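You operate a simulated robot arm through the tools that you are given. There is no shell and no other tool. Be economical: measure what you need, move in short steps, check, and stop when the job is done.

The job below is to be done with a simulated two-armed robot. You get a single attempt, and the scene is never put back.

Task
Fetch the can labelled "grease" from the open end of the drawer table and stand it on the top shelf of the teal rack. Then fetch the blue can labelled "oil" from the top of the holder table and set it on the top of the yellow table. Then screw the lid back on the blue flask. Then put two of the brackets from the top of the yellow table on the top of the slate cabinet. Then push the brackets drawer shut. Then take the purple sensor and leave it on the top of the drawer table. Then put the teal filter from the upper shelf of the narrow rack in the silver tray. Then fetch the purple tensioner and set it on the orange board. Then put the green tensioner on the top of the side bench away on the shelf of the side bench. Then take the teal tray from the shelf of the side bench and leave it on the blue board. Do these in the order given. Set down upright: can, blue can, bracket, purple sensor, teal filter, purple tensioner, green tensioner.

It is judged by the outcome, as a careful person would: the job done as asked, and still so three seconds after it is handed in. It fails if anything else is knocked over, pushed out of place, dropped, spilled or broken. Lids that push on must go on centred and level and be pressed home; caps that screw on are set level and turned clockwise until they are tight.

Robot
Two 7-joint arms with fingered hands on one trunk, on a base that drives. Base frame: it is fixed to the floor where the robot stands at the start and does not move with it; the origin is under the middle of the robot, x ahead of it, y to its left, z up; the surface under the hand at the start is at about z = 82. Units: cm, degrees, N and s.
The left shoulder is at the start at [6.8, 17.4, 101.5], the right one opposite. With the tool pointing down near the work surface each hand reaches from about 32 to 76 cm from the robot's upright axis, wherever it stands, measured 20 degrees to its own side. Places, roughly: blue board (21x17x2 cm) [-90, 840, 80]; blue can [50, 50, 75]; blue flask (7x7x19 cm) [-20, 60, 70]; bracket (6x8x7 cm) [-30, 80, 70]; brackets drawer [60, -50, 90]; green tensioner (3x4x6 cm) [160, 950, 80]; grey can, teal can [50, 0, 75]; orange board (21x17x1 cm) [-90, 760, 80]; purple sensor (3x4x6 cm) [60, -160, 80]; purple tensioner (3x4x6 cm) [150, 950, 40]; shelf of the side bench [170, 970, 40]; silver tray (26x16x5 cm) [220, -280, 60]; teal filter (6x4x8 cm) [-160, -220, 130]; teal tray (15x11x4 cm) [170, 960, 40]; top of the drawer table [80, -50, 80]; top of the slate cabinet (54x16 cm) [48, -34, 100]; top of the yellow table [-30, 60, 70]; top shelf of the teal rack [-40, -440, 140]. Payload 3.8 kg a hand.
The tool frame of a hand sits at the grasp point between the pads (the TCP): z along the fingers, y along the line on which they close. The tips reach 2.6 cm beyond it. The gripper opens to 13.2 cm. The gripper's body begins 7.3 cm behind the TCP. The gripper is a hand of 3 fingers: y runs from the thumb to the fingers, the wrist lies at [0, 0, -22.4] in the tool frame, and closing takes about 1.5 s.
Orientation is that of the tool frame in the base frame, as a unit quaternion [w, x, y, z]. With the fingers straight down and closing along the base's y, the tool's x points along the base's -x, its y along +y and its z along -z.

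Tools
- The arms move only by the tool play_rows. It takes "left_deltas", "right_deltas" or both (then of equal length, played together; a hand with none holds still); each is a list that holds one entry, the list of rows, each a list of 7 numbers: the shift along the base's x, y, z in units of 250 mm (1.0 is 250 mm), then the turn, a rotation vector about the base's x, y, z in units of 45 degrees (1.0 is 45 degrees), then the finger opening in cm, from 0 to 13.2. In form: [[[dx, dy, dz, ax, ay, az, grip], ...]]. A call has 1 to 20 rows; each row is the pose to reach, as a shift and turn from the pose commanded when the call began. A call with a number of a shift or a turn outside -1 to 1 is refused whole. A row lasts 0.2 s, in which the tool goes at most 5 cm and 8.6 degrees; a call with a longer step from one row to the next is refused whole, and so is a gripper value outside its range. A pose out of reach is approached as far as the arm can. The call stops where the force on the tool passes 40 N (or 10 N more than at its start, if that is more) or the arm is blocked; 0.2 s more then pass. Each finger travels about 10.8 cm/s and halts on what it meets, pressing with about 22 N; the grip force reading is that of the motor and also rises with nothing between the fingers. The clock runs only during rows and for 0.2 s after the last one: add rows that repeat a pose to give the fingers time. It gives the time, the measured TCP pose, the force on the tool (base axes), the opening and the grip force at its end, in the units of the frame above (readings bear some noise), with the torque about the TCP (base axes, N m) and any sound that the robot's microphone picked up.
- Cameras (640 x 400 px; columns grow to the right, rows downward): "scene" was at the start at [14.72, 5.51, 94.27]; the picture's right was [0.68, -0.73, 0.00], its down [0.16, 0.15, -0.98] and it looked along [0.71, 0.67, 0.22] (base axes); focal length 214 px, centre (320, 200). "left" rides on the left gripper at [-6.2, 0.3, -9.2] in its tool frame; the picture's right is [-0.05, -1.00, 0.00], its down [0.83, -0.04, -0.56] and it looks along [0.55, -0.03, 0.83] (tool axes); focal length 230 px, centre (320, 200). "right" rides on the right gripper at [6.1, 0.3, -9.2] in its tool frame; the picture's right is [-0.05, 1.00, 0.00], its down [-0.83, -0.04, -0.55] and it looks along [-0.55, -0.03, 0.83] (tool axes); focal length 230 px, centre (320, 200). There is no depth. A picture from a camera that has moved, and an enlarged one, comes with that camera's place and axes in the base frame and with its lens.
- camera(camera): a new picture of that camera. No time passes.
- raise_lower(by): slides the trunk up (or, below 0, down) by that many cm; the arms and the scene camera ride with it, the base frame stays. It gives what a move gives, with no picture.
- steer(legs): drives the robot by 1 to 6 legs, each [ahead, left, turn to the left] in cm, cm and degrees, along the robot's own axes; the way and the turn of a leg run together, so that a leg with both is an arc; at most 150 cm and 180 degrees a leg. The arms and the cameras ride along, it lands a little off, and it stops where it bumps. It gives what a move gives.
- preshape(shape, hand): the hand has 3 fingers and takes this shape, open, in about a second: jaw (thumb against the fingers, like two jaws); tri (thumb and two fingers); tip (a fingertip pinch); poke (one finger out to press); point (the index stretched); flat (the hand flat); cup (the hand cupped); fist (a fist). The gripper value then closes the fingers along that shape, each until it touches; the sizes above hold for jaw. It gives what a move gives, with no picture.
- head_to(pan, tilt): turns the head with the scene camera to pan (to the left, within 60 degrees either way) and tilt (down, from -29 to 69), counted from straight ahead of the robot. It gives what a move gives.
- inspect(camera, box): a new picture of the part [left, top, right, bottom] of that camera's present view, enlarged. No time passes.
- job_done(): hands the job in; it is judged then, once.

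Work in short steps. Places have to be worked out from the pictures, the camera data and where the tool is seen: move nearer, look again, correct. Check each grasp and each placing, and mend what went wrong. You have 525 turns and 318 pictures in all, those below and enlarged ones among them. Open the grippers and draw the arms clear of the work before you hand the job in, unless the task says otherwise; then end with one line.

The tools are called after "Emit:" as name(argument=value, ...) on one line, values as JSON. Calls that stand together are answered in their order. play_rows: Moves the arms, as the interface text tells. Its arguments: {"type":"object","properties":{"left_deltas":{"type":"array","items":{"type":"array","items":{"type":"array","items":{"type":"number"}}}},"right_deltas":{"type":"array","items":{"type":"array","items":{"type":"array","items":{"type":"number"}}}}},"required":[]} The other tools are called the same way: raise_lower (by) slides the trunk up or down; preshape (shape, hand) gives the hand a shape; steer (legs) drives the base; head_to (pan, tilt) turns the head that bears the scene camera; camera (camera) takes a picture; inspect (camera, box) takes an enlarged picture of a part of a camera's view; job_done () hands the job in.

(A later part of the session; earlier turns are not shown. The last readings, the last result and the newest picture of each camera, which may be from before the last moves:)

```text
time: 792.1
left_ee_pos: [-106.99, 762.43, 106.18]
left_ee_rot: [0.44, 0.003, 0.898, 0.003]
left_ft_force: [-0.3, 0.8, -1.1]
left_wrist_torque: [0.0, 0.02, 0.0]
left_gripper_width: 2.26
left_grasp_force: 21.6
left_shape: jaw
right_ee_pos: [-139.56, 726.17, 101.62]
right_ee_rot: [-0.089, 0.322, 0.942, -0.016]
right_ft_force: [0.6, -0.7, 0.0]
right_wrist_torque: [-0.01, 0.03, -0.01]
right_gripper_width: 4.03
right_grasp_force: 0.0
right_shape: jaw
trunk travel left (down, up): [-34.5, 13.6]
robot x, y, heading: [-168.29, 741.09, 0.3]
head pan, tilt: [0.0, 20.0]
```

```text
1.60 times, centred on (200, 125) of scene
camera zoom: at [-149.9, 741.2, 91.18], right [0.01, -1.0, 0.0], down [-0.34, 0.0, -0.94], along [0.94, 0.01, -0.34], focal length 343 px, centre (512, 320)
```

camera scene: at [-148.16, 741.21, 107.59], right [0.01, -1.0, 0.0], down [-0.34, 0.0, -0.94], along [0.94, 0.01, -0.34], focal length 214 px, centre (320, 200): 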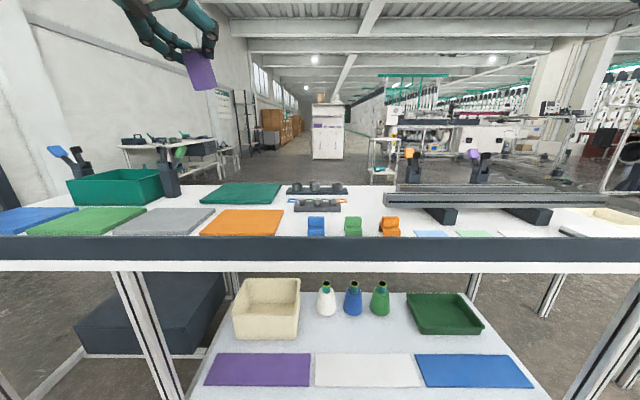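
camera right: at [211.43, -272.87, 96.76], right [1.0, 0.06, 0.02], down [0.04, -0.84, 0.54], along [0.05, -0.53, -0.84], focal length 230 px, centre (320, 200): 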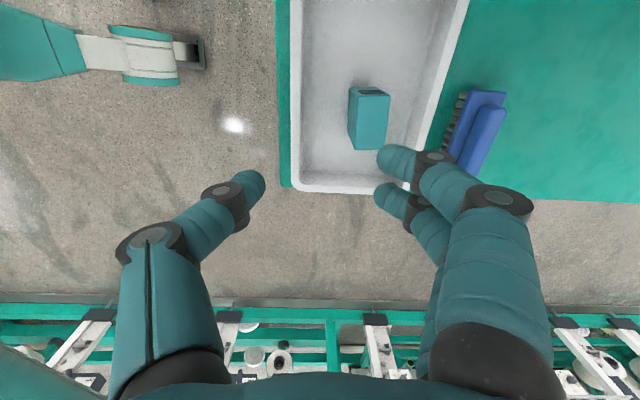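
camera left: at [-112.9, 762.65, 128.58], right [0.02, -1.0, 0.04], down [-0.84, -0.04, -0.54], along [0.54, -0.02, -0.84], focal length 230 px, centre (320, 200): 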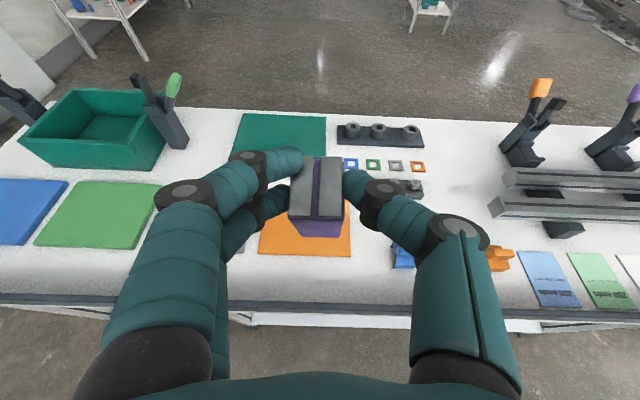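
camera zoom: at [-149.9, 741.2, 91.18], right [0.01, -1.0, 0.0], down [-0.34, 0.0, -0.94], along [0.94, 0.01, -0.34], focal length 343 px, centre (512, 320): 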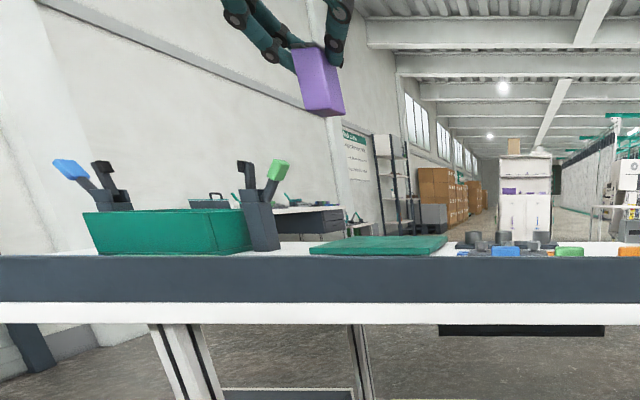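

Level. Drive forward 18 cm so the tensioner is above the orange board.

Emit:
steer(legs=[[18, 2, 0]])

Emit:
play_rows(left_deltas=[[[0, 0, -0.12, 0, 0, 0, 1], [0, 0, -0.25, 0, 0, 0, 1], [0, 0, -0.38, 0, 0, 0, 1], [0, 0, -0.5, 0, 0, 0, 1], [0, 0, -0.6, 0, 0, 0, 1], [0, 0, -0.6, 0, 0, 0, 1]]])

Emit:
camera(camera="left")

```text
time: 793.6
left_ee_pos: [-89.09, 764.62, 106.2]
left_ee_rot: [0.44, 0.002, 0.898, 0.004]
left_ft_force: [-0.2, -0.2, -1.0]
left_wrist_torque: [0.02, 0.0, -0.02]
left_gripper_width: 2.27
left_grasp_force: 21.9
left_shape: jaw
right_ee_pos: [-121.87, 728.19, 101.64]
right_ee_rot: [-0.089, 0.323, 0.942, -0.015]
right_ft_force: [0.3, -0.1, 0.1]
right_wrist_torque: [-0.03, -0.02, 0.02]
right_gripper_width: 4.06
right_grasp_force: 0.1
right_shape: jaw
trunk travel left (down, up): [-34.5, 13.6]
robot x, y, heading: [-150.53, 743.06, 0.2]
head pan, tilt: [0.0, 20.0]
```

```text
time: 795.0
left_ee_pos: [-89.23, 764.97, 91.02]
left_ee_rot: [0.44, 0.002, 0.898, 0.004]
left_ft_force: [0.2, -0.3, -0.8]
left_wrist_torque: [-0.01, 0.02, -0.01]
left_gripper_width: 2.26
left_grasp_force: 21.9
left_shape: jaw
right_ee_pos: [-121.89, 728.17, 101.68]
right_ee_rot: [-0.089, 0.323, 0.942, -0.015]
right_ft_force: [0.1, -1.0, 1.3]
right_wrist_torque: [0.0, 0.01, -0.01]
right_gripper_width: 4.02
right_grasp_force: 0.1
right_shape: jaw
trunk travel left (down, up): [-34.5, 13.6]
robot x, y, heading: [-150.69, 742.95, 0.3]
head pan, tilt: [0.0, 20.0]
```

```text
97 pictures are left
camera left: at [-92.61, 765.11, 101.58], right [0.03, -1.0, 0.03], down [-0.95, -0.04, -0.32], along [0.32, -0.02, -0.95], focal length 230 px, centre (320, 200)
```

left: 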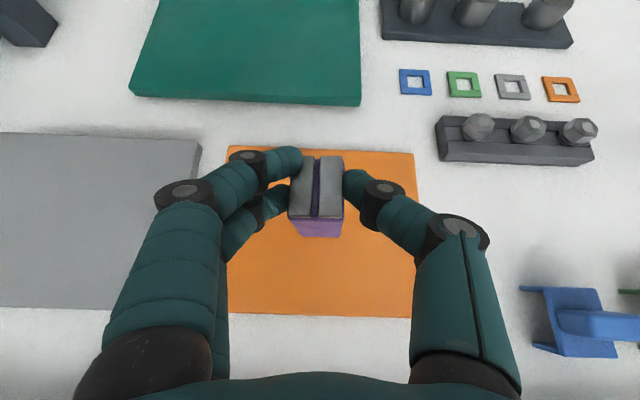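

Well over the board. Lower gently to contact.

Emit:
play_rows(left_deltas=[[[0, 0, -0.08, 0, 0, 0, 1], [0, 0, -0.14, 0, 0, 0, 1], [0, 0, -0.16, 0, 0, 0, 1], [0, 0, -0.175, 0, 0, 0, 1], [0, 0, -0.19, 0, 0, 0, 1], [0, 0, -0.205, 0, 0, 0, 1], [0, 0, -0.22, 0, 0, 0, 1]]])

```text
time: 796.6
left_ee_pos: [-89.24, 764.66, 85.56]
left_ee_rot: [0.44, 0.003, 0.898, 0.003]
left_ft_force: [-0.1, -0.6, -0.7]
left_wrist_torque: [-0.02, -0.01, -0.01]
left_gripper_width: 2.28
left_grasp_force: 22.1
left_shape: jaw
right_ee_pos: [-121.87, 728.15, 101.74]
right_ee_rot: [-0.087, 0.323, 0.942, -0.015]
right_ft_force: [0.1, 0.1, 0.1]
right_wrist_torque: [-0.01, -0.04, -0.02]
right_gripper_width: 4.04
right_grasp_force: 0.1
right_shape: jaw
trunk travel left (down, up): [-34.5, 13.6]
robot x, y, heading: [-150.36, 743.26, 0.4]
head pan, tilt: [0.0, 20.0]
```

Emit:
play_rows(left_deltas=[[[0, 0, -0.015, 0, 0, 0, 1], [0, 0, -0.03, 0, 0, 0, 1], [0, 0, -0.045, 0, 0, 0, 1], [0, 0, -0.06, 0, 0, 0, 1], [0, 0, -0.075, 0, 0, 0, 1]]])

Emit:
inspect(camera="scene", box=[120, 60, 320, 220])

```text
time: 797.6
left_ee_pos: [-88.72, 764.5, 85.36]
left_ee_rot: [0.453, 0.003, 0.892, 0.004]
left_ft_force: [-4.9, -0.6, 17.1]
left_wrist_torque: [0.22, -0.06, 0.06]
left_gripper_width: 2.35
left_grasp_force: 22.2
left_shape: jaw
right_ee_pos: [-121.94, 728.19, 101.71]
right_ee_rot: [-0.088, 0.323, 0.942, -0.016]
right_ft_force: [0.2, 0.6, -0.5]
right_wrist_torque: [0.01, 0.05, -0.01]
right_gripper_width: 4.05
right_grasp_force: 0.0
right_shape: jaw
trunk travel left (down, up): [-34.5, 13.6]
robot x, y, heading: [-150.44, 743.3, 0.3]
head pan, tilt: [0.0, 20.0]
stopped in row 5 (left hand): the force on the tool passed its limit at 42 N (the readings are from after the stop); the commanded pose is now the measured one
```

```text
2.50 times, centred on (220, 140) of scene
camera zoom: at [-132.21, 743.33, 91.18], right [0.01, -1.0, 0.0], down [-0.34, 0.0, -0.94], along [0.94, 0.01, -0.34], focal length 536 px, centre (570, 350)
```

zoom: 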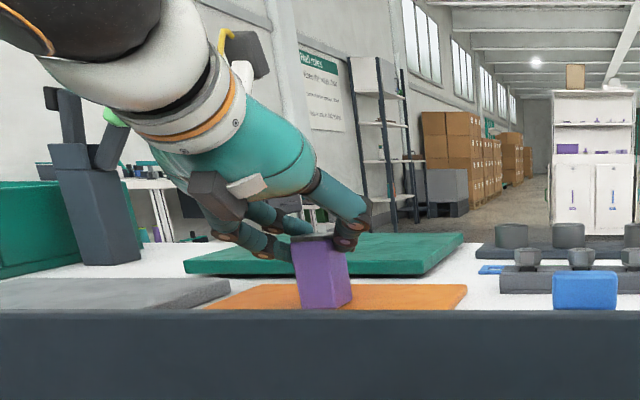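

On the board, upright. Ease, open and retreat along the tool axis.

Emit:
play_rows(left_deltas=[[[0, 0, 0.006, 0, 0, 0, 1.5], [0, 0, 0.006, 0, 0, 0, 3], [0, 0, 0.006, 0, 0, 0, 5], [0, 0, 0.006, 0, 0, 0, 6], [-0.06, 0, 0.08, 0, 0, 0, 6], [-0.14, 0, 0.2, 0, 0, 0, 6], [-0.24, 0, 0.34, 0, 0, 0, 6], [-0.36, 0, 0.46, 0, 0, 0, 6], [-0.48, 0, 0.56, 0, 0, 0, 6]]])

Emit:
inspect(camera="scene", box=[120, 60, 320, 220])

```text
time: 799.6
left_ee_pos: [-100.96, 764.6, 99.0]
left_ee_rot: [0.448, 0.003, 0.894, 0.004]
left_ft_force: [-0.6, 1.0, 0.1]
left_wrist_torque: [0.03, -0.01, -0.02]
left_gripper_width: 5.94
left_grasp_force: 0.2
left_shape: jaw
right_ee_pos: [-121.98, 728.2, 101.84]
right_ee_rot: [-0.089, 0.323, 0.942, -0.016]
right_ft_force: [-0.3, 0.9, -0.5]
right_wrist_torque: [-0.02, -0.03, 0.02]
right_gripper_width: 4.01
right_grasp_force: 0.1
right_shape: jaw
trunk travel left (down, up): [-34.5, 13.6]
robot x, y, heading: [-150.48, 743.39, 0.4]
head pan, tilt: [0.0, 20.0]
```

```text
2.50 times, centred on (220, 140) of scene
camera zoom: at [-132.21, 743.34, 91.19], right [0.01, -1.0, 0.0], down [-0.34, 0.0, -0.94], along [0.94, 0.01, -0.34], focal length 536 px, centre (570, 350)
```

zoom: 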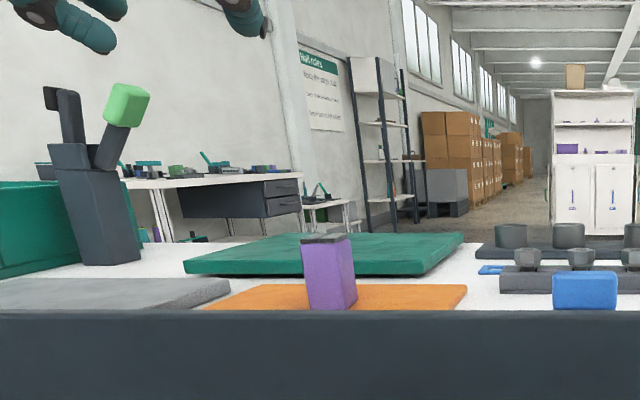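

Task 8 done. Back to the side bench: reverse, north around the table, east, and turn to face the bench.

Emit:
steer(legs=[[-30, 0, 0], [0, 120, 0], [0, 45, 0], [120, 0, 0], [115, 0, 0], [0, 0, 90]])

```text
time: 831.2
left_ee_pos: [38.43, 950.6, 99.03]
left_ee_rot: [0.329, -0.601, 0.662, 0.305]
left_ft_force: [0.3, 0.9, -0.2]
left_wrist_torque: [-0.01, 0.0, 0.01]
left_gripper_width: 5.95
left_grasp_force: 0.0
left_shape: jaw
right_ee_pos: [72.73, 926.35, 101.71]
right_ee_rot: [-0.055, -0.398, 0.913, -0.071]
right_ft_force: [0.3, 0.3, -0.3]
right_wrist_torque: [-0.01, 0.02, 0.0]
right_gripper_width: 4.02
right_grasp_force: 0.0
right_shape: jaw
trunk travel left (down, up): [-34.5, 13.6]
robot x, y, heading: [55.63, 898.93, 85.1]
head pan, tilt: [0.0, 20.0]
```

Correct heading and move in front of the bench at ≈(180, 870).

Emit:
steer(legs=[[-30, 0, 4.9], [0, -124, 0]])

Emit:
head_to(pan=15, tilt=20)

Emit:
camera(camera="left")

Emit:
camera(camera="scene")

```text
time: 843.7
left_ee_pos: [153.26, 919.56, 99.08]
left_ee_rot: [0.315, -0.63, 0.635, 0.319]
left_ft_force: [-0.3, 0.2, 0.4]
left_wrist_torque: [0.01, 0.01, 0.0]
left_gripper_width: 5.96
left_grasp_force: 0.1
left_shape: jaw
right_ee_pos: [189.7, 898.4, 101.75]
right_ee_rot: [-0.051, -0.438, 0.894, -0.073]
right_ft_force: [-0.3, -0.6, 0.5]
right_wrist_torque: [0.0, 0.01, -0.04]
right_gripper_width: 4.03
right_grasp_force: 0.1
right_shape: jaw
trunk travel left (down, up): [-34.5, 13.6]
robot x, y, heading: [174.41, 869.85, 90.5]
head pan, tilt: [0.0, 20.0]
```

```text
time: 844.5
left_ee_pos: [153.27, 919.45, 99.08]
left_ee_rot: [0.315, -0.63, 0.634, 0.319]
left_ft_force: [-0.8, 0.4, 0.5]
left_wrist_torque: [0.02, -0.02, -0.02]
left_gripper_width: 5.95
left_grasp_force: 0.0
left_shape: jaw
right_ee_pos: [189.69, 898.46, 101.65]
right_ee_rot: [-0.051, -0.438, 0.894, -0.074]
right_ft_force: [-0.1, -0.2, -0.1]
right_wrist_torque: [0.01, -0.02, 0.03]
right_gripper_width: 4.0
right_grasp_force: 0.2
right_shape: jaw
trunk travel left (down, up): [-34.5, 13.6]
robot x, y, heading: [174.7, 869.82, 90.2]
head pan, tilt: [15.0, 20.0]
```

```text
94 pictures are left
camera left: at [153.09, 915.74, 109.51], right [1.0, 0.03, 0.03], down [0.04, -0.94, -0.33], along [0.02, 0.34, -0.94], focal length 230 px, centre (320, 200)
```

left: 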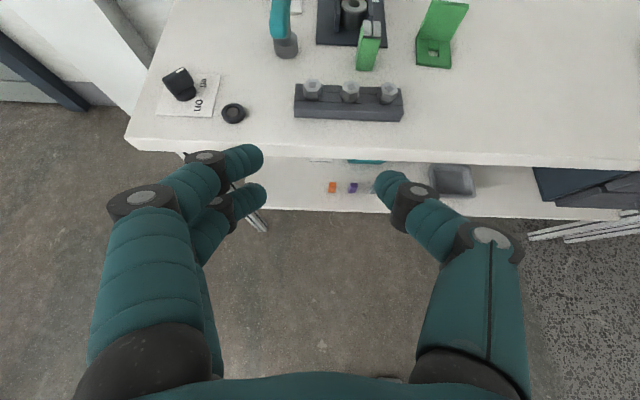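

```text
93 pictures are left
camera scene: at [171.92, 887.91, 91.18], right [0.96, 0.26, 0.0], down [0.09, -0.33, -0.94], along [-0.25, 0.91, -0.34], focal length 214 px, centre (320, 200)
```

scene: 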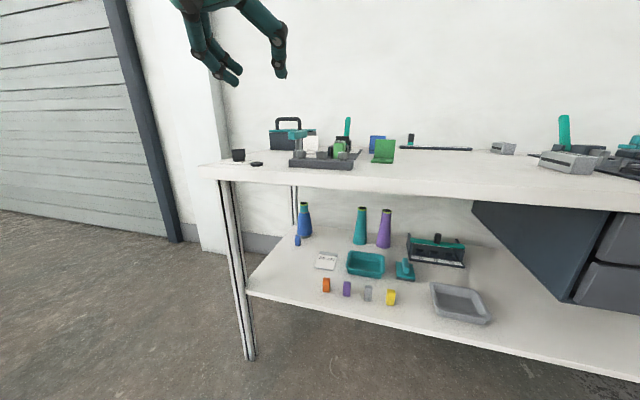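

Green tensioner ≈ (160, 948), behind a nut-bar (y≈941), in front of a black plate. I shift base 10 ahead and 6.7 right, then view closer.

Emit:
steer(legs=[[10, -6.7, 0]])

Emit:
play_rows(left_deltas=[[[0, 0.05, 0, 0, 0, 0, 6], [0, 0.12, -0.03, 0, 0, 0, 6], [0, 0.2, -0.06, 0, 0, 0, 6], [0, 0.28, -0.1, 0, 0, 0, 6], [0, 0.28, -0.1, 0, 0, 0, 6]]])

Emit:
camera(camera="left")

```text
time: 845.7
left_ee_pos: [159.68, 929.61, 98.96]
left_ee_rot: [0.314, -0.631, 0.633, 0.32]
left_ft_force: [0.8, 0.5, 0.2]
left_wrist_torque: [0.0, 0.02, -0.01]
left_gripper_width: 5.96
left_grasp_force: 0.0
left_shape: jaw
right_ee_pos: [196.24, 908.6, 101.56]
right_ee_rot: [-0.051, -0.44, 0.894, -0.074]
right_ft_force: [0.6, -1.0, 0.5]
right_wrist_torque: [0.01, 0.0, 0.02]
right_gripper_width: 4.04
right_grasp_force: 0.1
right_shape: jaw
trunk travel left (down, up): [-34.5, 13.6]
robot x, y, heading: [181.02, 880.12, 90.6]
head pan, tilt: [15.0, 20.0]
```

```text
time: 846.9
left_ee_pos: [159.57, 936.75, 96.61]
left_ee_rot: [0.315, -0.631, 0.633, 0.321]
left_ft_force: [-0.4, 0.2, 0.1]
left_wrist_torque: [-0.02, -0.02, 0.02]
left_gripper_width: 5.94
left_grasp_force: 0.0
left_shape: jaw
right_ee_pos: [196.13, 908.58, 101.72]
right_ee_rot: [-0.052, -0.439, 0.894, -0.073]
right_ft_force: [0.0, 0.6, 0.0]
right_wrist_torque: [0.0, 0.01, -0.05]
right_gripper_width: 4.04
right_grasp_force: 0.1
right_shape: jaw
trunk travel left (down, up): [-34.5, 13.6]
robot x, y, heading: [180.88, 880.38, 90.5]
head pan, tilt: [15.0, 20.0]
```

```text
92 pictures are left
camera left: at [159.32, 933.0, 107.07], right [1.0, 0.03, 0.03], down [0.04, -0.94, -0.33], along [0.02, 0.34, -0.94], focal length 230 px, centre (320, 200)
```

left: 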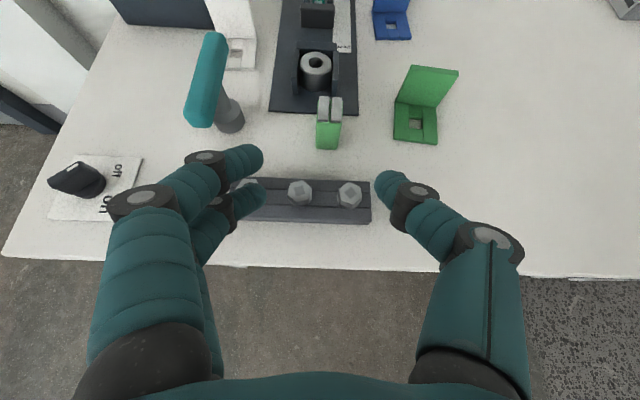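

Tensioner centre ≈ (160.5, 950.3). I advance along the tool axis to (160.5, 950, 86) with a 5.5 cm opening.

Emit:
play_rows(left_deltas=[[[0.03, 0, 0, 0, 0, 0, 5.5], [0.037, 0.1, -0.08, 0, 0, 0, 5.5], [0.037, 0.2, -0.16, 0, 0, 0, 5.5], [0.037, 0.3, -0.24, 0, 0, 0, 5.5], [0.037, 0.38, -0.3, 0, 0, 0, 5.5], [0.037, 0.38, -0.3, 0, 0, 0, 5.5]]])

Emit:
camera(camera="left")

```text
time: 848.3
left_ee_pos: [160.56, 946.01, 89.05]
left_ee_rot: [0.314, -0.63, 0.633, 0.321]
left_ft_force: [-0.1, 1.4, 0.5]
left_wrist_torque: [-0.01, -0.02, 0.03]
left_gripper_width: 5.54
left_grasp_force: 0.2
left_shape: jaw
right_ee_pos: [196.13, 908.53, 101.72]
right_ee_rot: [-0.051, -0.44, 0.894, -0.073]
right_ft_force: [0.4, 0.5, -0.3]
right_wrist_torque: [0.0, 0.01, 0.0]
right_gripper_width: 4.03
right_grasp_force: 0.1
right_shape: jaw
trunk travel left (down, up): [-34.5, 13.6]
robot x, y, heading: [180.8, 879.92, 90.5]
head pan, tilt: [15.0, 20.0]
```

```text
91 pictures are left
camera left: at [160.41, 942.19, 99.54], right [1.0, 0.03, 0.03], down [0.04, -0.94, -0.34], along [0.02, 0.34, -0.94], focal length 230 px, centre (320, 200)
```

left: 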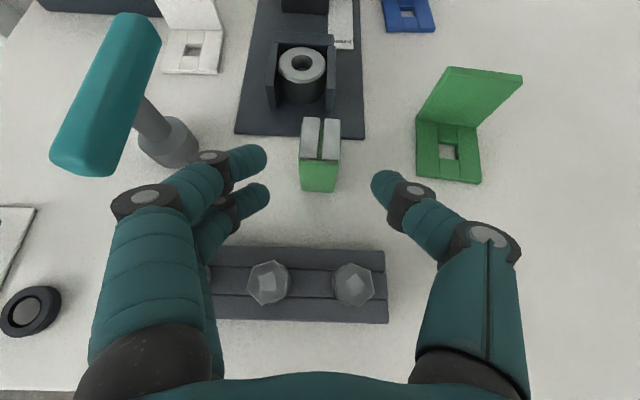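

Aligned. Final advance and close.

Emit:
play_rows(left_deltas=[[[0.005, 0.06, -0.04, 0, 0, 0, 5.5], [0.005, 0.12, -0.09, 0, 0, 0, 5.5], [0.005, 0.165, -0.125, 0, 0, 0, 5.5], [0.005, 0.165, -0.125, 0, 0, 0, 4], [0.005, 0.165, -0.125, 0, 0, 0, 2.5], [0.005, 0.165, -0.125, 0, 0, 0, 1], [0.005, 0.165, -0.125, 0, 0, 0, 1], [0.005, 0.165, -0.125, 0, 0, 0, 1], [0.005, 0.165, -0.125, 0, 0, 0, 1]]])

Emit:
camera(camera="left")

```text
time: 850.3
left_ee_pos: [159.66, 947.44, 87.59]
left_ee_rot: [0.316, -0.63, 0.634, 0.32]
left_ft_force: [0.0, 0.4, 1.0]
left_wrist_torque: [-0.01, -0.01, -0.02]
left_gripper_width: 1.02
left_grasp_force: 0.0
left_shape: jaw
left hand out of reach, approached as far as the arm can: row 1, 2, 3, 4, 5, 6, 7, 8, 9
right_ee_pos: [196.19, 908.66, 101.66]
right_ee_rot: [-0.051, -0.439, 0.894, -0.074]
right_ft_force: [-0.3, 0.2, -0.5]
right_wrist_torque: [0.02, -0.04, -0.05]
right_gripper_width: 4.04
right_grasp_force: 0.1
right_shape: jaw
trunk travel left (down, up): [-34.5, 13.6]
robot x, y, heading: [181.25, 880.42, 90.4]
head pan, tilt: [15.0, 20.0]
```

```text
90 pictures are left
camera left: at [159.44, 943.63, 98.03], right [1.0, 0.03, 0.03], down [0.04, -0.94, -0.34], along [0.02, 0.34, -0.94], focal length 230 px, centre (320, 200)
```

left: 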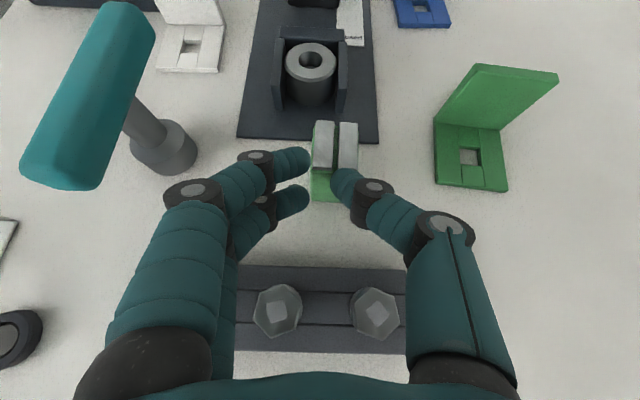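

Out of reach by ~3 cm; the fingers closed short of it. I reopen, then nudge the base 3 cm ahead and 1 cm right.

Emit:
play_rows(left_deltas=[[[0, -0.03, 0.03, 0, 0, 0, 3], [0, -0.04, 0.04, 0, 0, 0, 5.5], [0, -0.04, 0.04, 0, 0, 0, 5.5], [0, -0.04, 0.04, 0, 0, 0, 5.5]]])

Emit:
steer(legs=[[2.5, -1.2, 0]])

Emit:
camera(camera="left")

```text
time: 851.3
left_ee_pos: [159.66, 946.53, 88.52]
left_ee_rot: [0.314, -0.631, 0.633, 0.32]
left_ft_force: [0.9, 0.0, -0.2]
left_wrist_torque: [0.0, -0.01, -0.01]
left_gripper_width: 5.44
left_grasp_force: 0.0
left_shape: jaw
right_ee_pos: [196.04, 908.7, 101.76]
right_ee_rot: [-0.052, -0.439, 0.894, -0.074]
right_ft_force: [0.6, -0.2, 0.1]
right_wrist_torque: [0.01, -0.04, 0.01]
right_gripper_width: 4.03
right_grasp_force: 0.2
right_shape: jaw
trunk travel left (down, up): [-34.5, 13.6]
robot x, y, heading: [181.13, 879.55, 90.7]
head pan, tilt: [15.0, 20.0]
```

```text
time: 852.1
left_ee_pos: [160.9, 948.98, 88.42]
left_ee_rot: [0.314, -0.63, 0.634, 0.32]
left_ft_force: [0.4, 0.2, -1.1]
left_wrist_torque: [-0.03, 0.01, 0.01]
left_gripper_width: 5.47
left_grasp_force: 0.0
left_shape: jaw
right_ee_pos: [197.29, 911.1, 101.63]
right_ee_rot: [-0.052, -0.439, 0.894, -0.073]
right_ft_force: [-0.1, -0.3, -0.2]
right_wrist_torque: [-0.01, 0.02, -0.02]
right_gripper_width: 4.02
right_grasp_force: 0.1
right_shape: jaw
trunk travel left (down, up): [-34.5, 13.6]
robot x, y, heading: [182.36, 882.26, 90.6]
head pan, tilt: [15.0, 20.0]
```

```text
89 pictures are left
camera left: at [160.63, 945.22, 98.85], right [1.0, 0.03, 0.03], down [0.04, -0.94, -0.33], along [0.02, 0.34, -0.94], focal length 230 px, centre (320, 200)
```

left: 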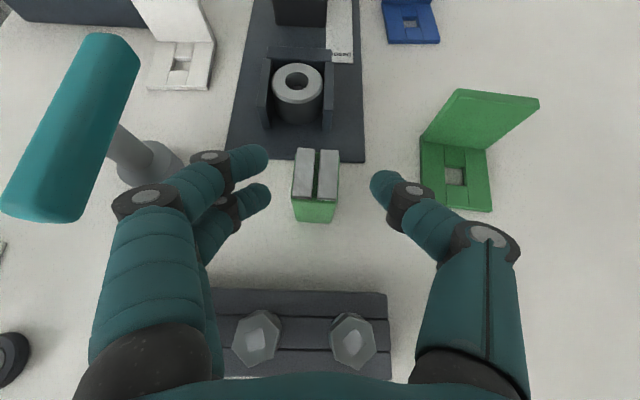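

Tensioner untouched. Use base +1.3 and trunk -2.3 for the final approach.

Emit:
steer(legs=[[1.4, 0, 0]])

Emit:
raise_lower(by=-2.3)

Emit:
camera(camera="left")

```text
time: 852.9
left_ee_pos: [160.77, 950.36, 88.42]
left_ee_rot: [0.315, -0.631, 0.633, 0.319]
left_ft_force: [0.7, 0.9, 0.4]
left_wrist_torque: [0.02, 0.0, 0.01]
left_gripper_width: 5.44
left_grasp_force: 0.0
left_shape: jaw
right_ee_pos: [197.25, 912.46, 101.67]
right_ee_rot: [-0.051, -0.439, 0.894, -0.073]
right_ft_force: [0.1, -0.4, 0.2]
right_wrist_torque: [-0.01, 0.01, 0.0]
right_gripper_width: 4.05
right_grasp_force: 0.1
right_shape: jaw
trunk travel left (down, up): [-34.5, 13.6]
robot x, y, heading: [182.39, 883.57, 90.5]
head pan, tilt: [15.0, 20.0]
```

```text
time: 853.6
left_ee_pos: [160.81, 950.4, 86.24]
left_ee_rot: [0.314, -0.631, 0.632, 0.321]
left_ft_force: [-0.1, -0.8, 0.0]
left_wrist_torque: [0.0, 0.01, 0.0]
left_gripper_width: 5.45
left_grasp_force: 0.0
left_shape: jaw
right_ee_pos: [197.29, 912.37, 99.36]
right_ee_rot: [-0.051, -0.439, 0.894, -0.074]
right_ft_force: [1.3, 0.4, -0.2]
right_wrist_torque: [0.03, 0.03, 0.02]
right_gripper_width: 4.02
right_grasp_force: 0.1
right_shape: jaw
trunk travel left (down, up): [-32.2, 15.9]
robot x, y, heading: [182.03, 883.71, 90.5]
head pan, tilt: [15.0, 20.0]
```

```text
88 pictures are left
camera left: at [160.61, 946.52, 96.64], right [1.0, 0.03, 0.03], down [0.04, -0.94, -0.34], along [0.02, 0.34, -0.94], focal length 230 px, centre (320, 200)
```

left: 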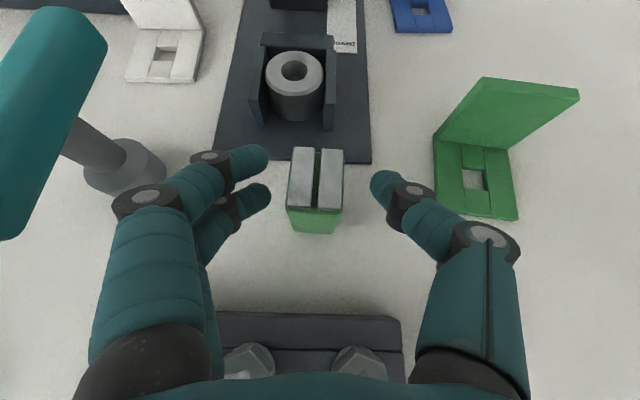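

Good. Close and lift with the arm slightly.

Emit:
play_rows(left_deltas=[[[0, 0, 0, 0, 0, 0, 4], [0, 0, 0, 0, 0, 0, 2.5], [0, 0, 0, 0, 0, 0, 1], [0, 0, 0, 0, 0, 0, 1], [0, 0, 0, 0, 0, 0, 1], [0, 0, 0, 0, 0, 0, 1], [0, 0, 0.03, 0, 0, 0, 1], [0, -0.02, 0.1, 0, 0, 0, 1], [0, -0.04, 0.2, 0, 0, 0, 1], [0, -0.06, 0.3, 0, 0, 0, 1]]])

Emit:
camera(camera="left")

```text
time: 855.8
left_ee_pos: [160.62, 948.61, 93.71]
left_ee_rot: [0.315, -0.63, 0.633, 0.32]
left_ft_force: [0.5, -0.5, -1.0]
left_wrist_torque: [0.0, -0.01, 0.0]
left_gripper_width: 2.34
left_grasp_force: 22.0
left_shape: jaw
right_ee_pos: [197.26, 912.31, 99.36]
right_ee_rot: [-0.051, -0.439, 0.894, -0.073]
right_ft_force: [0.4, 0.4, 0.1]
right_wrist_torque: [0.01, -0.04, 0.02]
right_gripper_width: 4.0
right_grasp_force: 0.0
right_shape: jaw
trunk travel left (down, up): [-32.2, 15.9]
robot x, y, heading: [182.39, 884.03, 90.4]
head pan, tilt: [15.0, 20.0]
```

```text
87 pictures are left
camera left: at [160.47, 944.9, 104.22], right [1.0, 0.03, 0.03], down [0.04, -0.94, -0.33], along [0.02, 0.33, -0.94], focal length 230 px, centre (320, 200)
```

left: 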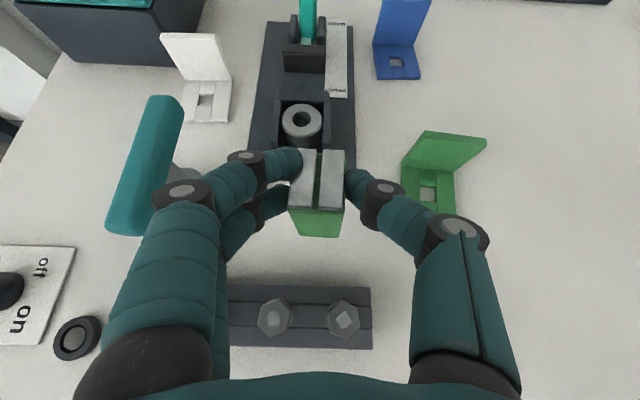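

Held. Back off 36 cm, then lower the trunk 31 cm for the shelf.

Emit:
steer(legs=[[-36, 14, 0]])

Emit:
raise_lower(by=-31)

Emit:
camera(camera="left")

```text
time: 858.2
left_ee_pos: [147.48, 912.77, 93.79]
left_ee_rot: [0.315, -0.629, 0.636, 0.319]
left_ft_force: [0.1, 0.5, -0.9]
left_wrist_torque: [-0.01, 0.02, -0.01]
left_gripper_width: 2.32
left_grasp_force: 21.7
left_shape: jaw
right_ee_pos: [183.69, 876.4, 99.24]
right_ee_rot: [-0.05, -0.437, 0.895, -0.072]
right_ft_force: [0.5, -0.1, 0.4]
right_wrist_torque: [0.0, 0.01, 0.01]
right_gripper_width: 4.04
right_grasp_force: 0.1
right_shape: jaw
trunk travel left (down, up): [-32.2, 15.9]
robot x, y, heading: [168.59, 847.95, 90.0]
head pan, tilt: [15.0, 20.0]
```

```text
time: 861.3
left_ee_pos: [147.45, 912.89, 62.75]
left_ee_rot: [0.316, -0.628, 0.635, 0.319]
left_ft_force: [-0.3, 1.6, -0.7]
left_wrist_torque: [-0.01, 0.02, -0.03]
left_gripper_width: 2.35
left_grasp_force: 22.0
left_shape: jaw
right_ee_pos: [183.78, 876.31, 68.44]
right_ee_rot: [-0.052, -0.437, 0.895, -0.073]
right_ft_force: [0.0, 0.2, 0.3]
right_wrist_torque: [0.01, 0.01, -0.01]
right_gripper_width: 4.02
right_grasp_force: 0.0
right_shape: jaw
trunk travel left (down, up): [-1.2, 46.9]
robot x, y, heading: [168.65, 847.77, 90.1]
head pan, tilt: [15.0, 20.0]
```

```text
86 pictures are left
camera left: at [147.2, 909.04, 73.23], right [1.0, 0.03, 0.03], down [0.04, -0.94, -0.33], along [0.02, 0.34, -0.94], focal length 230 px, centre (320, 200)
```

left: 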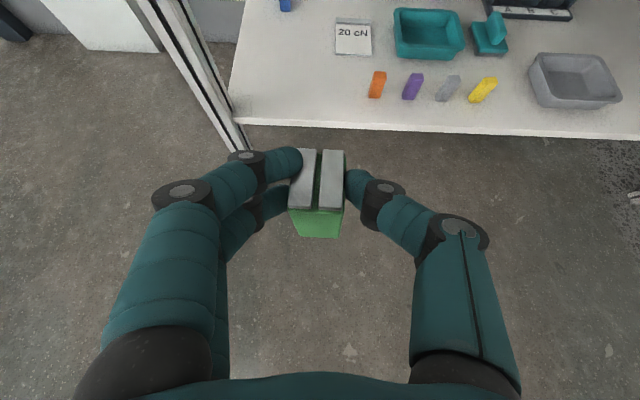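

Lower the hand to z≈49 in front of the shelf.

Emit:
play_rows(left_deltas=[[[-0.01, 0, -0.12, 0, 0, 0, 1], [-0.02, 0, -0.25, 0, 0, 0, 1], [-0.03, 0, -0.38, 0, 0, 0, 1], [-0.04, 0, -0.5, 0, 0, 0, 1], [-0.04, 0, -0.54, 0, 0, 0, 1], [-0.04, 0, -0.54, 0, 0, 0, 1]]])

Emit:
steer(legs=[[20, 0, 0]])

Emit:
camera(camera="left")

```text
time: 862.7
left_ee_pos: [146.42, 912.88, 49.25]
left_ee_rot: [0.316, -0.628, 0.636, 0.318]
left_ft_force: [-0.5, 0.5, -0.7]
left_wrist_torque: [-0.01, 0.03, 0.02]
left_gripper_width: 2.34
left_grasp_force: 22.0
left_shape: jaw
right_ee_pos: [183.85, 876.22, 68.32]
right_ee_rot: [-0.052, -0.436, 0.895, -0.073]
right_ft_force: [0.6, -0.4, -0.4]
right_wrist_torque: [-0.03, 0.01, 0.0]
right_gripper_width: 4.01
right_grasp_force: 0.0
right_shape: jaw
trunk travel left (down, up): [-1.2, 46.9]
robot x, y, heading: [168.73, 847.93, 90.4]
head pan, tilt: [15.0, 20.0]
```

```text
time: 864.3
left_ee_pos: [146.0, 932.42, 49.18]
left_ee_rot: [0.314, -0.631, 0.633, 0.32]
left_ft_force: [0.7, -0.8, -0.5]
left_wrist_torque: [0.01, 0.01, 0.01]
left_gripper_width: 2.32
left_grasp_force: 22.0
left_shape: jaw
right_ee_pos: [183.54, 896.02, 68.41]
right_ee_rot: [-0.052, -0.44, 0.893, -0.074]
right_ft_force: [-0.6, 0.5, -0.4]
right_wrist_torque: [-0.02, -0.01, 0.0]
right_gripper_width: 4.01
right_grasp_force: 0.0
right_shape: jaw
trunk travel left (down, up): [-1.2, 46.9]
robot x, y, heading: [168.4, 867.86, 90.1]
head pan, tilt: [15.0, 20.0]
```

```text
85 pictures are left
camera left: at [145.78, 928.61, 59.72], right [1.0, 0.03, 0.03], down [0.04, -0.94, -0.33], along [0.02, 0.34, -0.94], focal length 230 px, centre (320, 200)
```

left: 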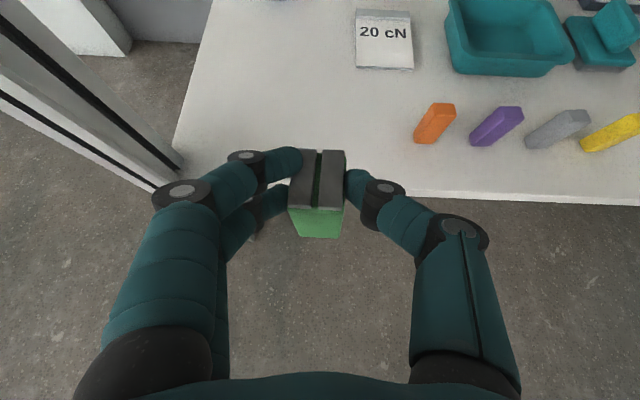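

Forward 11 more, then lower to the shelf.

Emit:
steer(legs=[[11, 0, 0]])

Emit:
play_rows(left_deltas=[[[0, 0, -0.08, 0, 0, 0, 1], [0, 0, -0.15, 0, 0, 0, 1], [0, 0, -0.2, 0, 0, 0, 1], [0, 0, -0.23, 0, 0, 0, 1], [0, 0, -0.25, 0, 0, 0, 1], [0, 0, -0.27, 0, 0, 0, 1]]])

Emit:
camera(camera="left")

```text
time: 865.5
left_ee_pos: [145.87, 943.58, 49.25]
left_ee_rot: [0.315, -0.63, 0.633, 0.32]
left_ft_force: [-0.2, 0.0, -1.0]
left_wrist_torque: [0.02, 0.03, 0.01]
left_gripper_width: 2.32
left_grasp_force: 22.3
left_shape: jaw
right_ee_pos: [183.37, 907.32, 68.26]
right_ee_rot: [-0.051, -0.44, 0.894, -0.073]
right_ft_force: [-0.1, -0.3, 0.1]
right_wrist_torque: [0.02, 0.0, -0.01]
right_gripper_width: 4.04
right_grasp_force: 0.1
right_shape: jaw
trunk travel left (down, up): [-1.2, 46.9]
robot x, y, heading: [168.41, 878.42, 90.6]
head pan, tilt: [15.0, 20.0]
```

```text
time: 866.9
left_ee_pos: [145.99, 943.71, 44.33]
left_ee_rot: [0.314, -0.631, 0.633, 0.321]
left_ft_force: [-0.1, 0.0, -0.6]
left_wrist_torque: [-0.01, 0.0, -0.03]
left_gripper_width: 2.38
left_grasp_force: 21.5
left_shape: jaw
left hand out of reach, approached as far as the arm can: row 4, 5, 6
right_ee_pos: [183.43, 907.29, 68.44]
right_ee_rot: [-0.051, -0.44, 0.893, -0.074]
right_ft_force: [-0.3, 0.7, -0.4]
right_wrist_torque: [0.0, -0.02, 0.06]
right_gripper_width: 4.01
right_grasp_force: 0.0
right_shape: jaw
trunk travel left (down, up): [-1.2, 46.9]
robot x, y, heading: [168.4, 878.52, 90.3]
head pan, tilt: [15.0, 20.0]
```

```text
84 pictures are left
camera left: at [145.73, 939.88, 54.72], right [1.0, 0.03, 0.03], down [0.04, -0.94, -0.33], along [0.02, 0.34, -0.94], focal length 230 px, centre (320, 200)
```

left: 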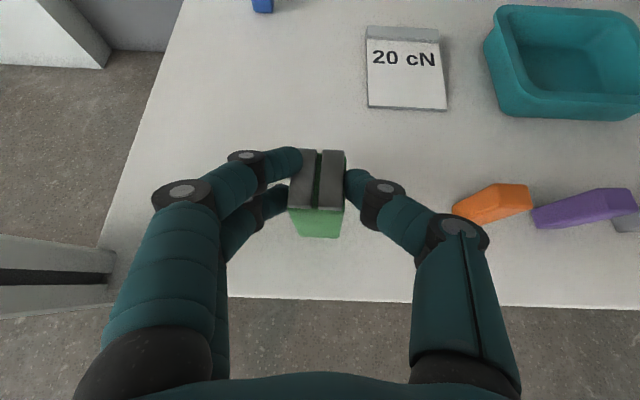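

Arm limit at z≈44; bring the base 4 cm nearer, pull the arm back 3 cm while lowering, and use the last trunk travel.

Emit:
steer(legs=[[4, 0, 0]])

Emit:
raise_lower(by=-1.1)

Emit:
play_rows(left_deltas=[[[0, -0.06, -0.01, 0, 0, 0, 1], [0, -0.1, -0.03, 0, 0, 0, 1], [0, -0.12, -0.05, 0, 0, 0, 1], [0, -0.12, -0.07, 0, 0, 0, 1], [0, -0.12, -0.09, 0, 0, 0, 1]]])

```text
time: 867.8
left_ee_pos: [145.95, 947.48, 44.28]
left_ee_rot: [0.313, -0.632, 0.633, 0.321]
left_ft_force: [0.3, -0.3, -0.6]
left_wrist_torque: [0.0, 0.02, 0.01]
left_gripper_width: 2.34
left_grasp_force: 22.0
left_shape: jaw
right_ee_pos: [183.37, 911.18, 68.34]
right_ee_rot: [-0.052, -0.439, 0.894, -0.073]
right_ft_force: [-0.5, -0.5, 1.1]
right_wrist_torque: [0.01, 0.01, 0.04]
right_gripper_width: 4.02
right_grasp_force: 0.1
right_shape: jaw
trunk travel left (down, up): [-1.2, 46.9]
robot x, y, heading: [168.31, 882.91, 90.3]
head pan, tilt: [15.0, 20.0]
```

```text
time: 868.4
left_ee_pos: [145.98, 947.53, 43.32]
left_ee_rot: [0.313, -0.631, 0.634, 0.32]
left_ft_force: [0.1, 0.5, -0.5]
left_wrist_torque: [0.03, -0.02, 0.02]
left_gripper_width: 2.33
left_grasp_force: 22.1
left_shape: jaw
right_ee_pos: [183.36, 911.11, 67.51]
right_ee_rot: [-0.055, -0.436, 0.895, -0.075]
right_ft_force: [-19.1, -1.5, 2.6]
right_wrist_torque: [0.03, -0.77, -0.57]
right_gripper_width: 3.6
right_grasp_force: 0.0
right_shape: jaw
trunk travel left (down, up): [-0.1, 48.0]
robot x, y, heading: [168.45, 882.41, 90.4]
head pan, tilt: [15.0, 20.0]
```

```text
time: 869.6
left_ee_pos: [145.8, 947.71, 43.32]
left_ee_rot: [0.312, -0.632, 0.634, 0.319]
left_ft_force: [0.6, 1.3, -0.7]
left_wrist_torque: [-0.04, 0.01, 0.0]
left_gripper_width: 2.33
left_grasp_force: 21.5
left_shape: jaw
left hand out of reach, approached as far as the arm can: row 1, 2, 3, 4, 5
right_ee_pos: [183.34, 911.15, 67.46]
right_ee_rot: [-0.054, -0.438, 0.894, -0.077]
right_ft_force: [-29.2, 1.8, 15.0]
right_wrist_torque: [-0.51, -1.75, -0.71]
right_gripper_width: 3.53
right_grasp_force: 0.1
right_shape: jaw
trunk travel left (down, up): [-0.1, 48.0]
robot x, y, heading: [168.49, 882.64, 90.3]
head pan, tilt: [15.0, 20.0]
```

The right hand is pressing on something (likely my own leg) at this low trunk; I move it up and out.

Emit:
play_rows(right_deltas=[[[0.08, 0, 0.05, 0, 0, 0, 3], [0.2, 0, 0.12, 0, 0, 0, 3], [0.32, 0, 0.22, 0, 0, 0, 3], [0.36, 0, 0.35, 0, 0, 0, 3], [0.36, 0, 0.45, 0, 0, 0, 3]]])

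Emit:
camera(camera="right")

```text
time: 870.0
left_ee_pos: [145.97, 947.64, 43.17]
left_ee_rot: [0.312, -0.632, 0.634, 0.319]
left_ft_force: [-0.1, -0.2, -1.5]
left_wrist_torque: [-0.01, 0.0, -0.03]
left_gripper_width: 2.32
left_grasp_force: 22.3
left_shape: jaw
right_ee_pos: [185.01, 911.56, 68.69]
right_ee_rot: [-0.058, -0.433, 0.897, -0.069]
right_ft_force: [-29.7, 21.1, -0.3]
right_wrist_torque: [-0.6, -0.87, 0.16]
right_gripper_width: 2.13
right_grasp_force: 0.1
right_shape: jaw
trunk travel left (down, up): [-0.1, 48.0]
robot x, y, heading: [168.24, 882.74, 90.3]
head pan, tilt: [15.0, 20.0]
stopped in row 2 (right hand): the force on the tool passed its limit at 48 N (the readings are from after the stop); the commanded pose is now the measured one
```

```text
83 pictures are left
camera right: at [181.51, 908.61, 78.73], right [-0.75, 0.65, -0.08], down [0.57, 0.71, 0.41], along [0.33, 0.26, -0.91], focal length 230 px, centre (320, 200)
```

right: 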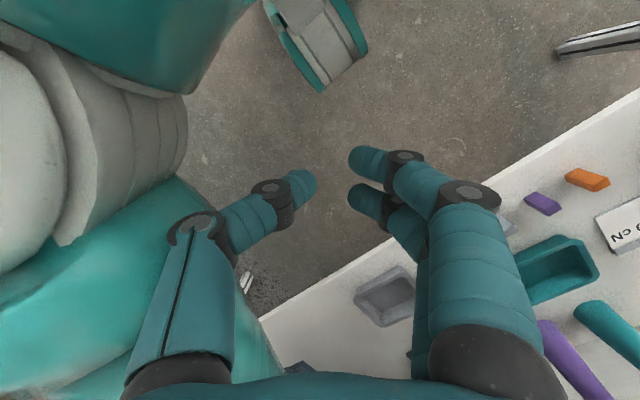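

Contact pushes the hand toward (-x,+y); I move it that way and up.

Emit:
play_rows(right_deltas=[[[-0.06, 0.04, 0.03, 0, 0, 0, 2], [-0.14, 0.08, 0.08, 0, 0, 0, 2], [-0.2, 0.1, 0.16, 0, 0, 0, 2], [-0.22, 0.1, 0.28, 0, 0, 0, 2], [-0.22, 0.1, 0.4, 0, 0, 0, 2]]])

```text
time: 871.1
left_ee_pos: [146.53, 947.32, 43.48]
left_ee_rot: [0.313, -0.629, 0.637, 0.319]
left_ft_force: [0.2, -0.2, -1.3]
left_wrist_torque: [-0.02, 0.0, 0.04]
left_gripper_width: 2.3
left_grasp_force: 21.7
left_shape: jaw
right_ee_pos: [180.84, 914.41, 72.58]
right_ee_rot: [-0.076, -0.406, 0.897, -0.159]
right_ft_force: [0.8, 0.9, -0.1]
right_wrist_torque: [-0.01, 0.0, 0.01]
right_gripper_width: 2.03
right_grasp_force: 0.0
right_shape: jaw
trunk travel left (down, up): [-0.1, 48.0]
robot x, y, heading: [168.43, 882.66, 90.3]
head pan, tilt: [15.0, 20.0]
stopped in row 5 (right hand): the arm was blocked; the commanded pose is now the measured one
```

Right hand is free now. Try pulling the left hand back 2 cm and down 2 cm.

Emit:
play_rows(left_deltas=[[[0, -0.03, 0, 0, 0, 0, 1], [0, -0.06, -0.01, 0, 0, 0, 1], [0, -0.08, -0.03, 0, 0, 0, 1], [0, -0.08, -0.05, 0, 0, 0, 1], [0, -0.08, -0.07, 0, 0, 0, 1], [0, -0.08, -0.09, 0, 0, 0, 1]]])

Emit:
inspect(camera="scene", box=[160, 120, 400, 300])

```text
time: 872.5
left_ee_pos: [146.47, 946.68, 43.66]
left_ee_rot: [0.311, -0.63, 0.636, 0.32]
left_ft_force: [-0.2, 0.8, -1.3]
left_wrist_torque: [-0.03, 0.01, 0.06]
left_gripper_width: 2.32
left_grasp_force: 21.6
left_shape: jaw
left hand out of reach, approached as far as the arm can: row 2, 3, 4, 5, 6
right_ee_pos: [180.82, 914.4, 72.52]
right_ee_rot: [-0.076, -0.408, 0.896, -0.158]
right_ft_force: [0.0, 0.3, -0.2]
right_wrist_torque: [-0.01, 0.0, -0.01]
right_gripper_width: 2.01
right_grasp_force: 0.1
right_shape: jaw
trunk travel left (down, up): [-0.1, 48.0]
robot x, y, heading: [168.39, 882.5, 90.2]
head pan, tilt: [15.0, 20.0]
```

```text
2.22 times, centred on (280, 210) of scene
camera zoom: at [165.88, 901.2, 57.65], right [0.96, 0.26, 0.0], down [0.09, -0.33, -0.94], along [-0.25, 0.91, -0.34], focal length 477 px, centre (409, 178)
```

zoom: 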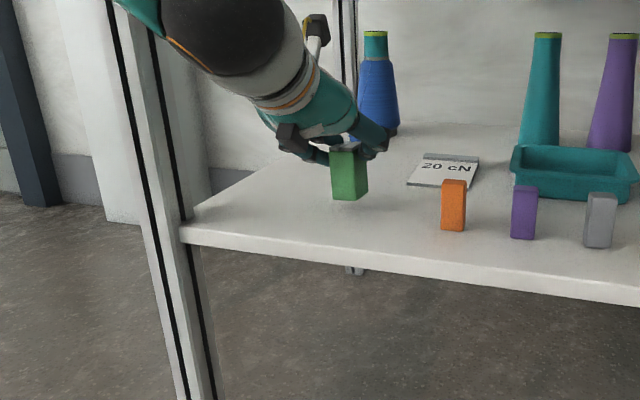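

It hovers ~1.5 cm above the shelf. I'll pull the arm back horizontally first (no lowering), then try lowering.

Emit:
play_rows(left_deltas=[[[0, -0.04, 0.01, 0, 0, 0, 1], [0, -0.08, 0.01, 0, 0, 0, 1], [0, -0.12, 0.01, 0, 0, 0, 1], [0, -0.16, 0.01, 0, 0, 0, 1], [0, -0.16, 0.01, 0, 0, 0, 1]]])

Emit:
play_rows(left_deltas=[[[0, 0, -0.02, 0, 0, 0, 1], [0, 0, -0.04, 0, 0, 0, 1], [0, 0, -0.06, 0, 0, 0, 1], [0, 0, -0.08, 0, 0, 0, 1], [0, 0, -0.1, 0, 0, 0, 1], [0, 0, -0.12, 0, 0, 0, 1]]])

```text
time: 873.7
left_ee_pos: [146.27, 945.78, 44.15]
left_ee_rot: [0.311, -0.63, 0.635, 0.32]
left_ft_force: [0.1, 0.5, -0.2]
left_wrist_torque: [0.0, 0.02, -0.03]
left_gripper_width: 2.34
left_grasp_force: 22.2
left_shape: jaw
left hand out of reach, approached as far as the arm can: row 1, 2, 3, 4, 5
right_ee_pos: [180.75, 914.37, 72.63]
right_ee_rot: [-0.076, -0.408, 0.896, -0.158]
right_ft_force: [-0.5, -0.6, -0.7]
right_wrist_torque: [0.02, 0.01, -0.02]
right_gripper_width: 2.02
right_grasp_force: 0.1
right_shape: jaw
trunk travel left (down, up): [-0.1, 48.0]
robot x, y, heading: [168.04, 882.37, 90.3]
head pan, tilt: [15.0, 20.0]
```

```text
time: 875.1
left_ee_pos: [146.3, 945.78, 44.22]
left_ee_rot: [0.311, -0.63, 0.635, 0.321]
left_ft_force: [0.1, 0.1, -1.9]
left_wrist_torque: [0.0, 0.0, -0.01]
left_gripper_width: 2.34
left_grasp_force: 22.0
left_shape: jaw
left hand out of reach, approached as far as the arm can: row 1, 2, 3, 4, 5, 6
right_ee_pos: [180.75, 914.32, 72.58]
right_ee_rot: [-0.076, -0.409, 0.896, -0.158]
right_ft_force: [0.5, 0.4, -0.6]
right_wrist_torque: [-0.01, -0.02, -0.02]
right_gripper_width: 2.02
right_grasp_force: 0.1
right_shape: jaw
trunk travel left (down, up): [-0.1, 48.0]
robot x, y, heading: [168.36, 881.9, 89.9]
head pan, tilt: [15.0, 20.0]
```

The limit drops farther out, so I back the base 6 cm and extend the arm while lowering.

Emit:
steer(legs=[[-6, 0, 0]])

Emit:
play_rows(left_deltas=[[[0, 0.06, 0, 0, 0, 0, 1], [0, 0.12, 0, 0, 0, 0, 1], [0, 0.18, -0.02, 0, 0, 0, 1], [0, 0.22, -0.04, 0, 0, 0, 1], [0, 0.22, -0.07, 0, 0, 0, 1], [0, 0.22, -0.1, 0, 0, 0, 1], [0, 0.22, -0.12, 0, 0, 0, 1]]])

Emit:
camera(camera="left")

```text
time: 876.0
left_ee_pos: [146.19, 940.03, 43.85]
left_ee_rot: [0.311, -0.631, 0.636, 0.318]
left_ft_force: [1.0, 0.3, -1.3]
left_wrist_torque: [0.02, 0.04, 0.01]
left_gripper_width: 2.3
left_grasp_force: 21.8
left_shape: jaw
right_ee_pos: [180.6, 908.61, 72.46]
right_ee_rot: [-0.074, -0.409, 0.895, -0.16]
right_ft_force: [-0.3, 0.2, -0.3]
right_wrist_torque: [0.03, 0.03, 0.0]
right_gripper_width: 2.03
right_grasp_force: 0.1
right_shape: jaw
trunk travel left (down, up): [-0.1, 48.0]
robot x, y, heading: [168.55, 876.16, 90.3]
head pan, tilt: [15.0, 20.0]
```

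```text
time: 877.6
left_ee_pos: [146.43, 946.01, 42.29]
left_ee_rot: [0.321, -0.627, 0.63, 0.327]
left_ft_force: [0.1, -4.4, 13.9]
left_wrist_torque: [0.17, 0.23, 0.02]
left_gripper_width: 2.45
left_grasp_force: 22.0
left_shape: jaw
right_ee_pos: [180.44, 908.44, 72.46]
right_ee_rot: [-0.074, -0.41, 0.895, -0.159]
right_ft_force: [0.3, 0.6, 0.2]
right_wrist_torque: [-0.02, -0.02, -0.01]
right_gripper_width: 2.03
right_grasp_force: 0.1
right_shape: jaw
trunk travel left (down, up): [-0.1, 48.0]
robot x, y, heading: [168.45, 875.93, 90.2]
head pan, tilt: [15.0, 20.0]
stopped in row 7 (left hand): the force on the tool passed its limit at 43 N (the readings are from after the stop); the commanded pose is now the measured one
```

```text
81 pictures are left
camera left: at [146.31, 942.05, 52.61], right [1.0, 0.03, 0.03], down [0.04, -0.93, -0.35], along [0.02, 0.35, -0.93], focal length 230 px, centre (320, 200)
```

left: 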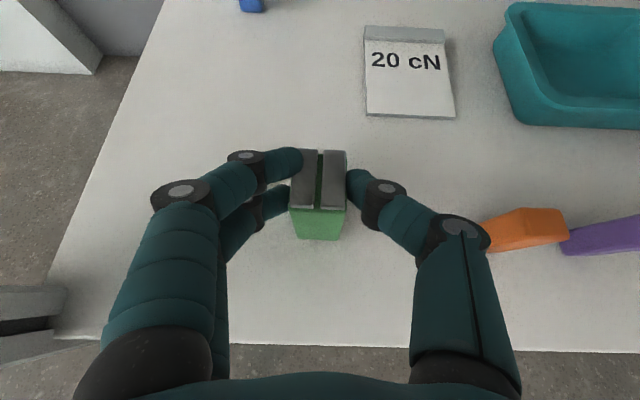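

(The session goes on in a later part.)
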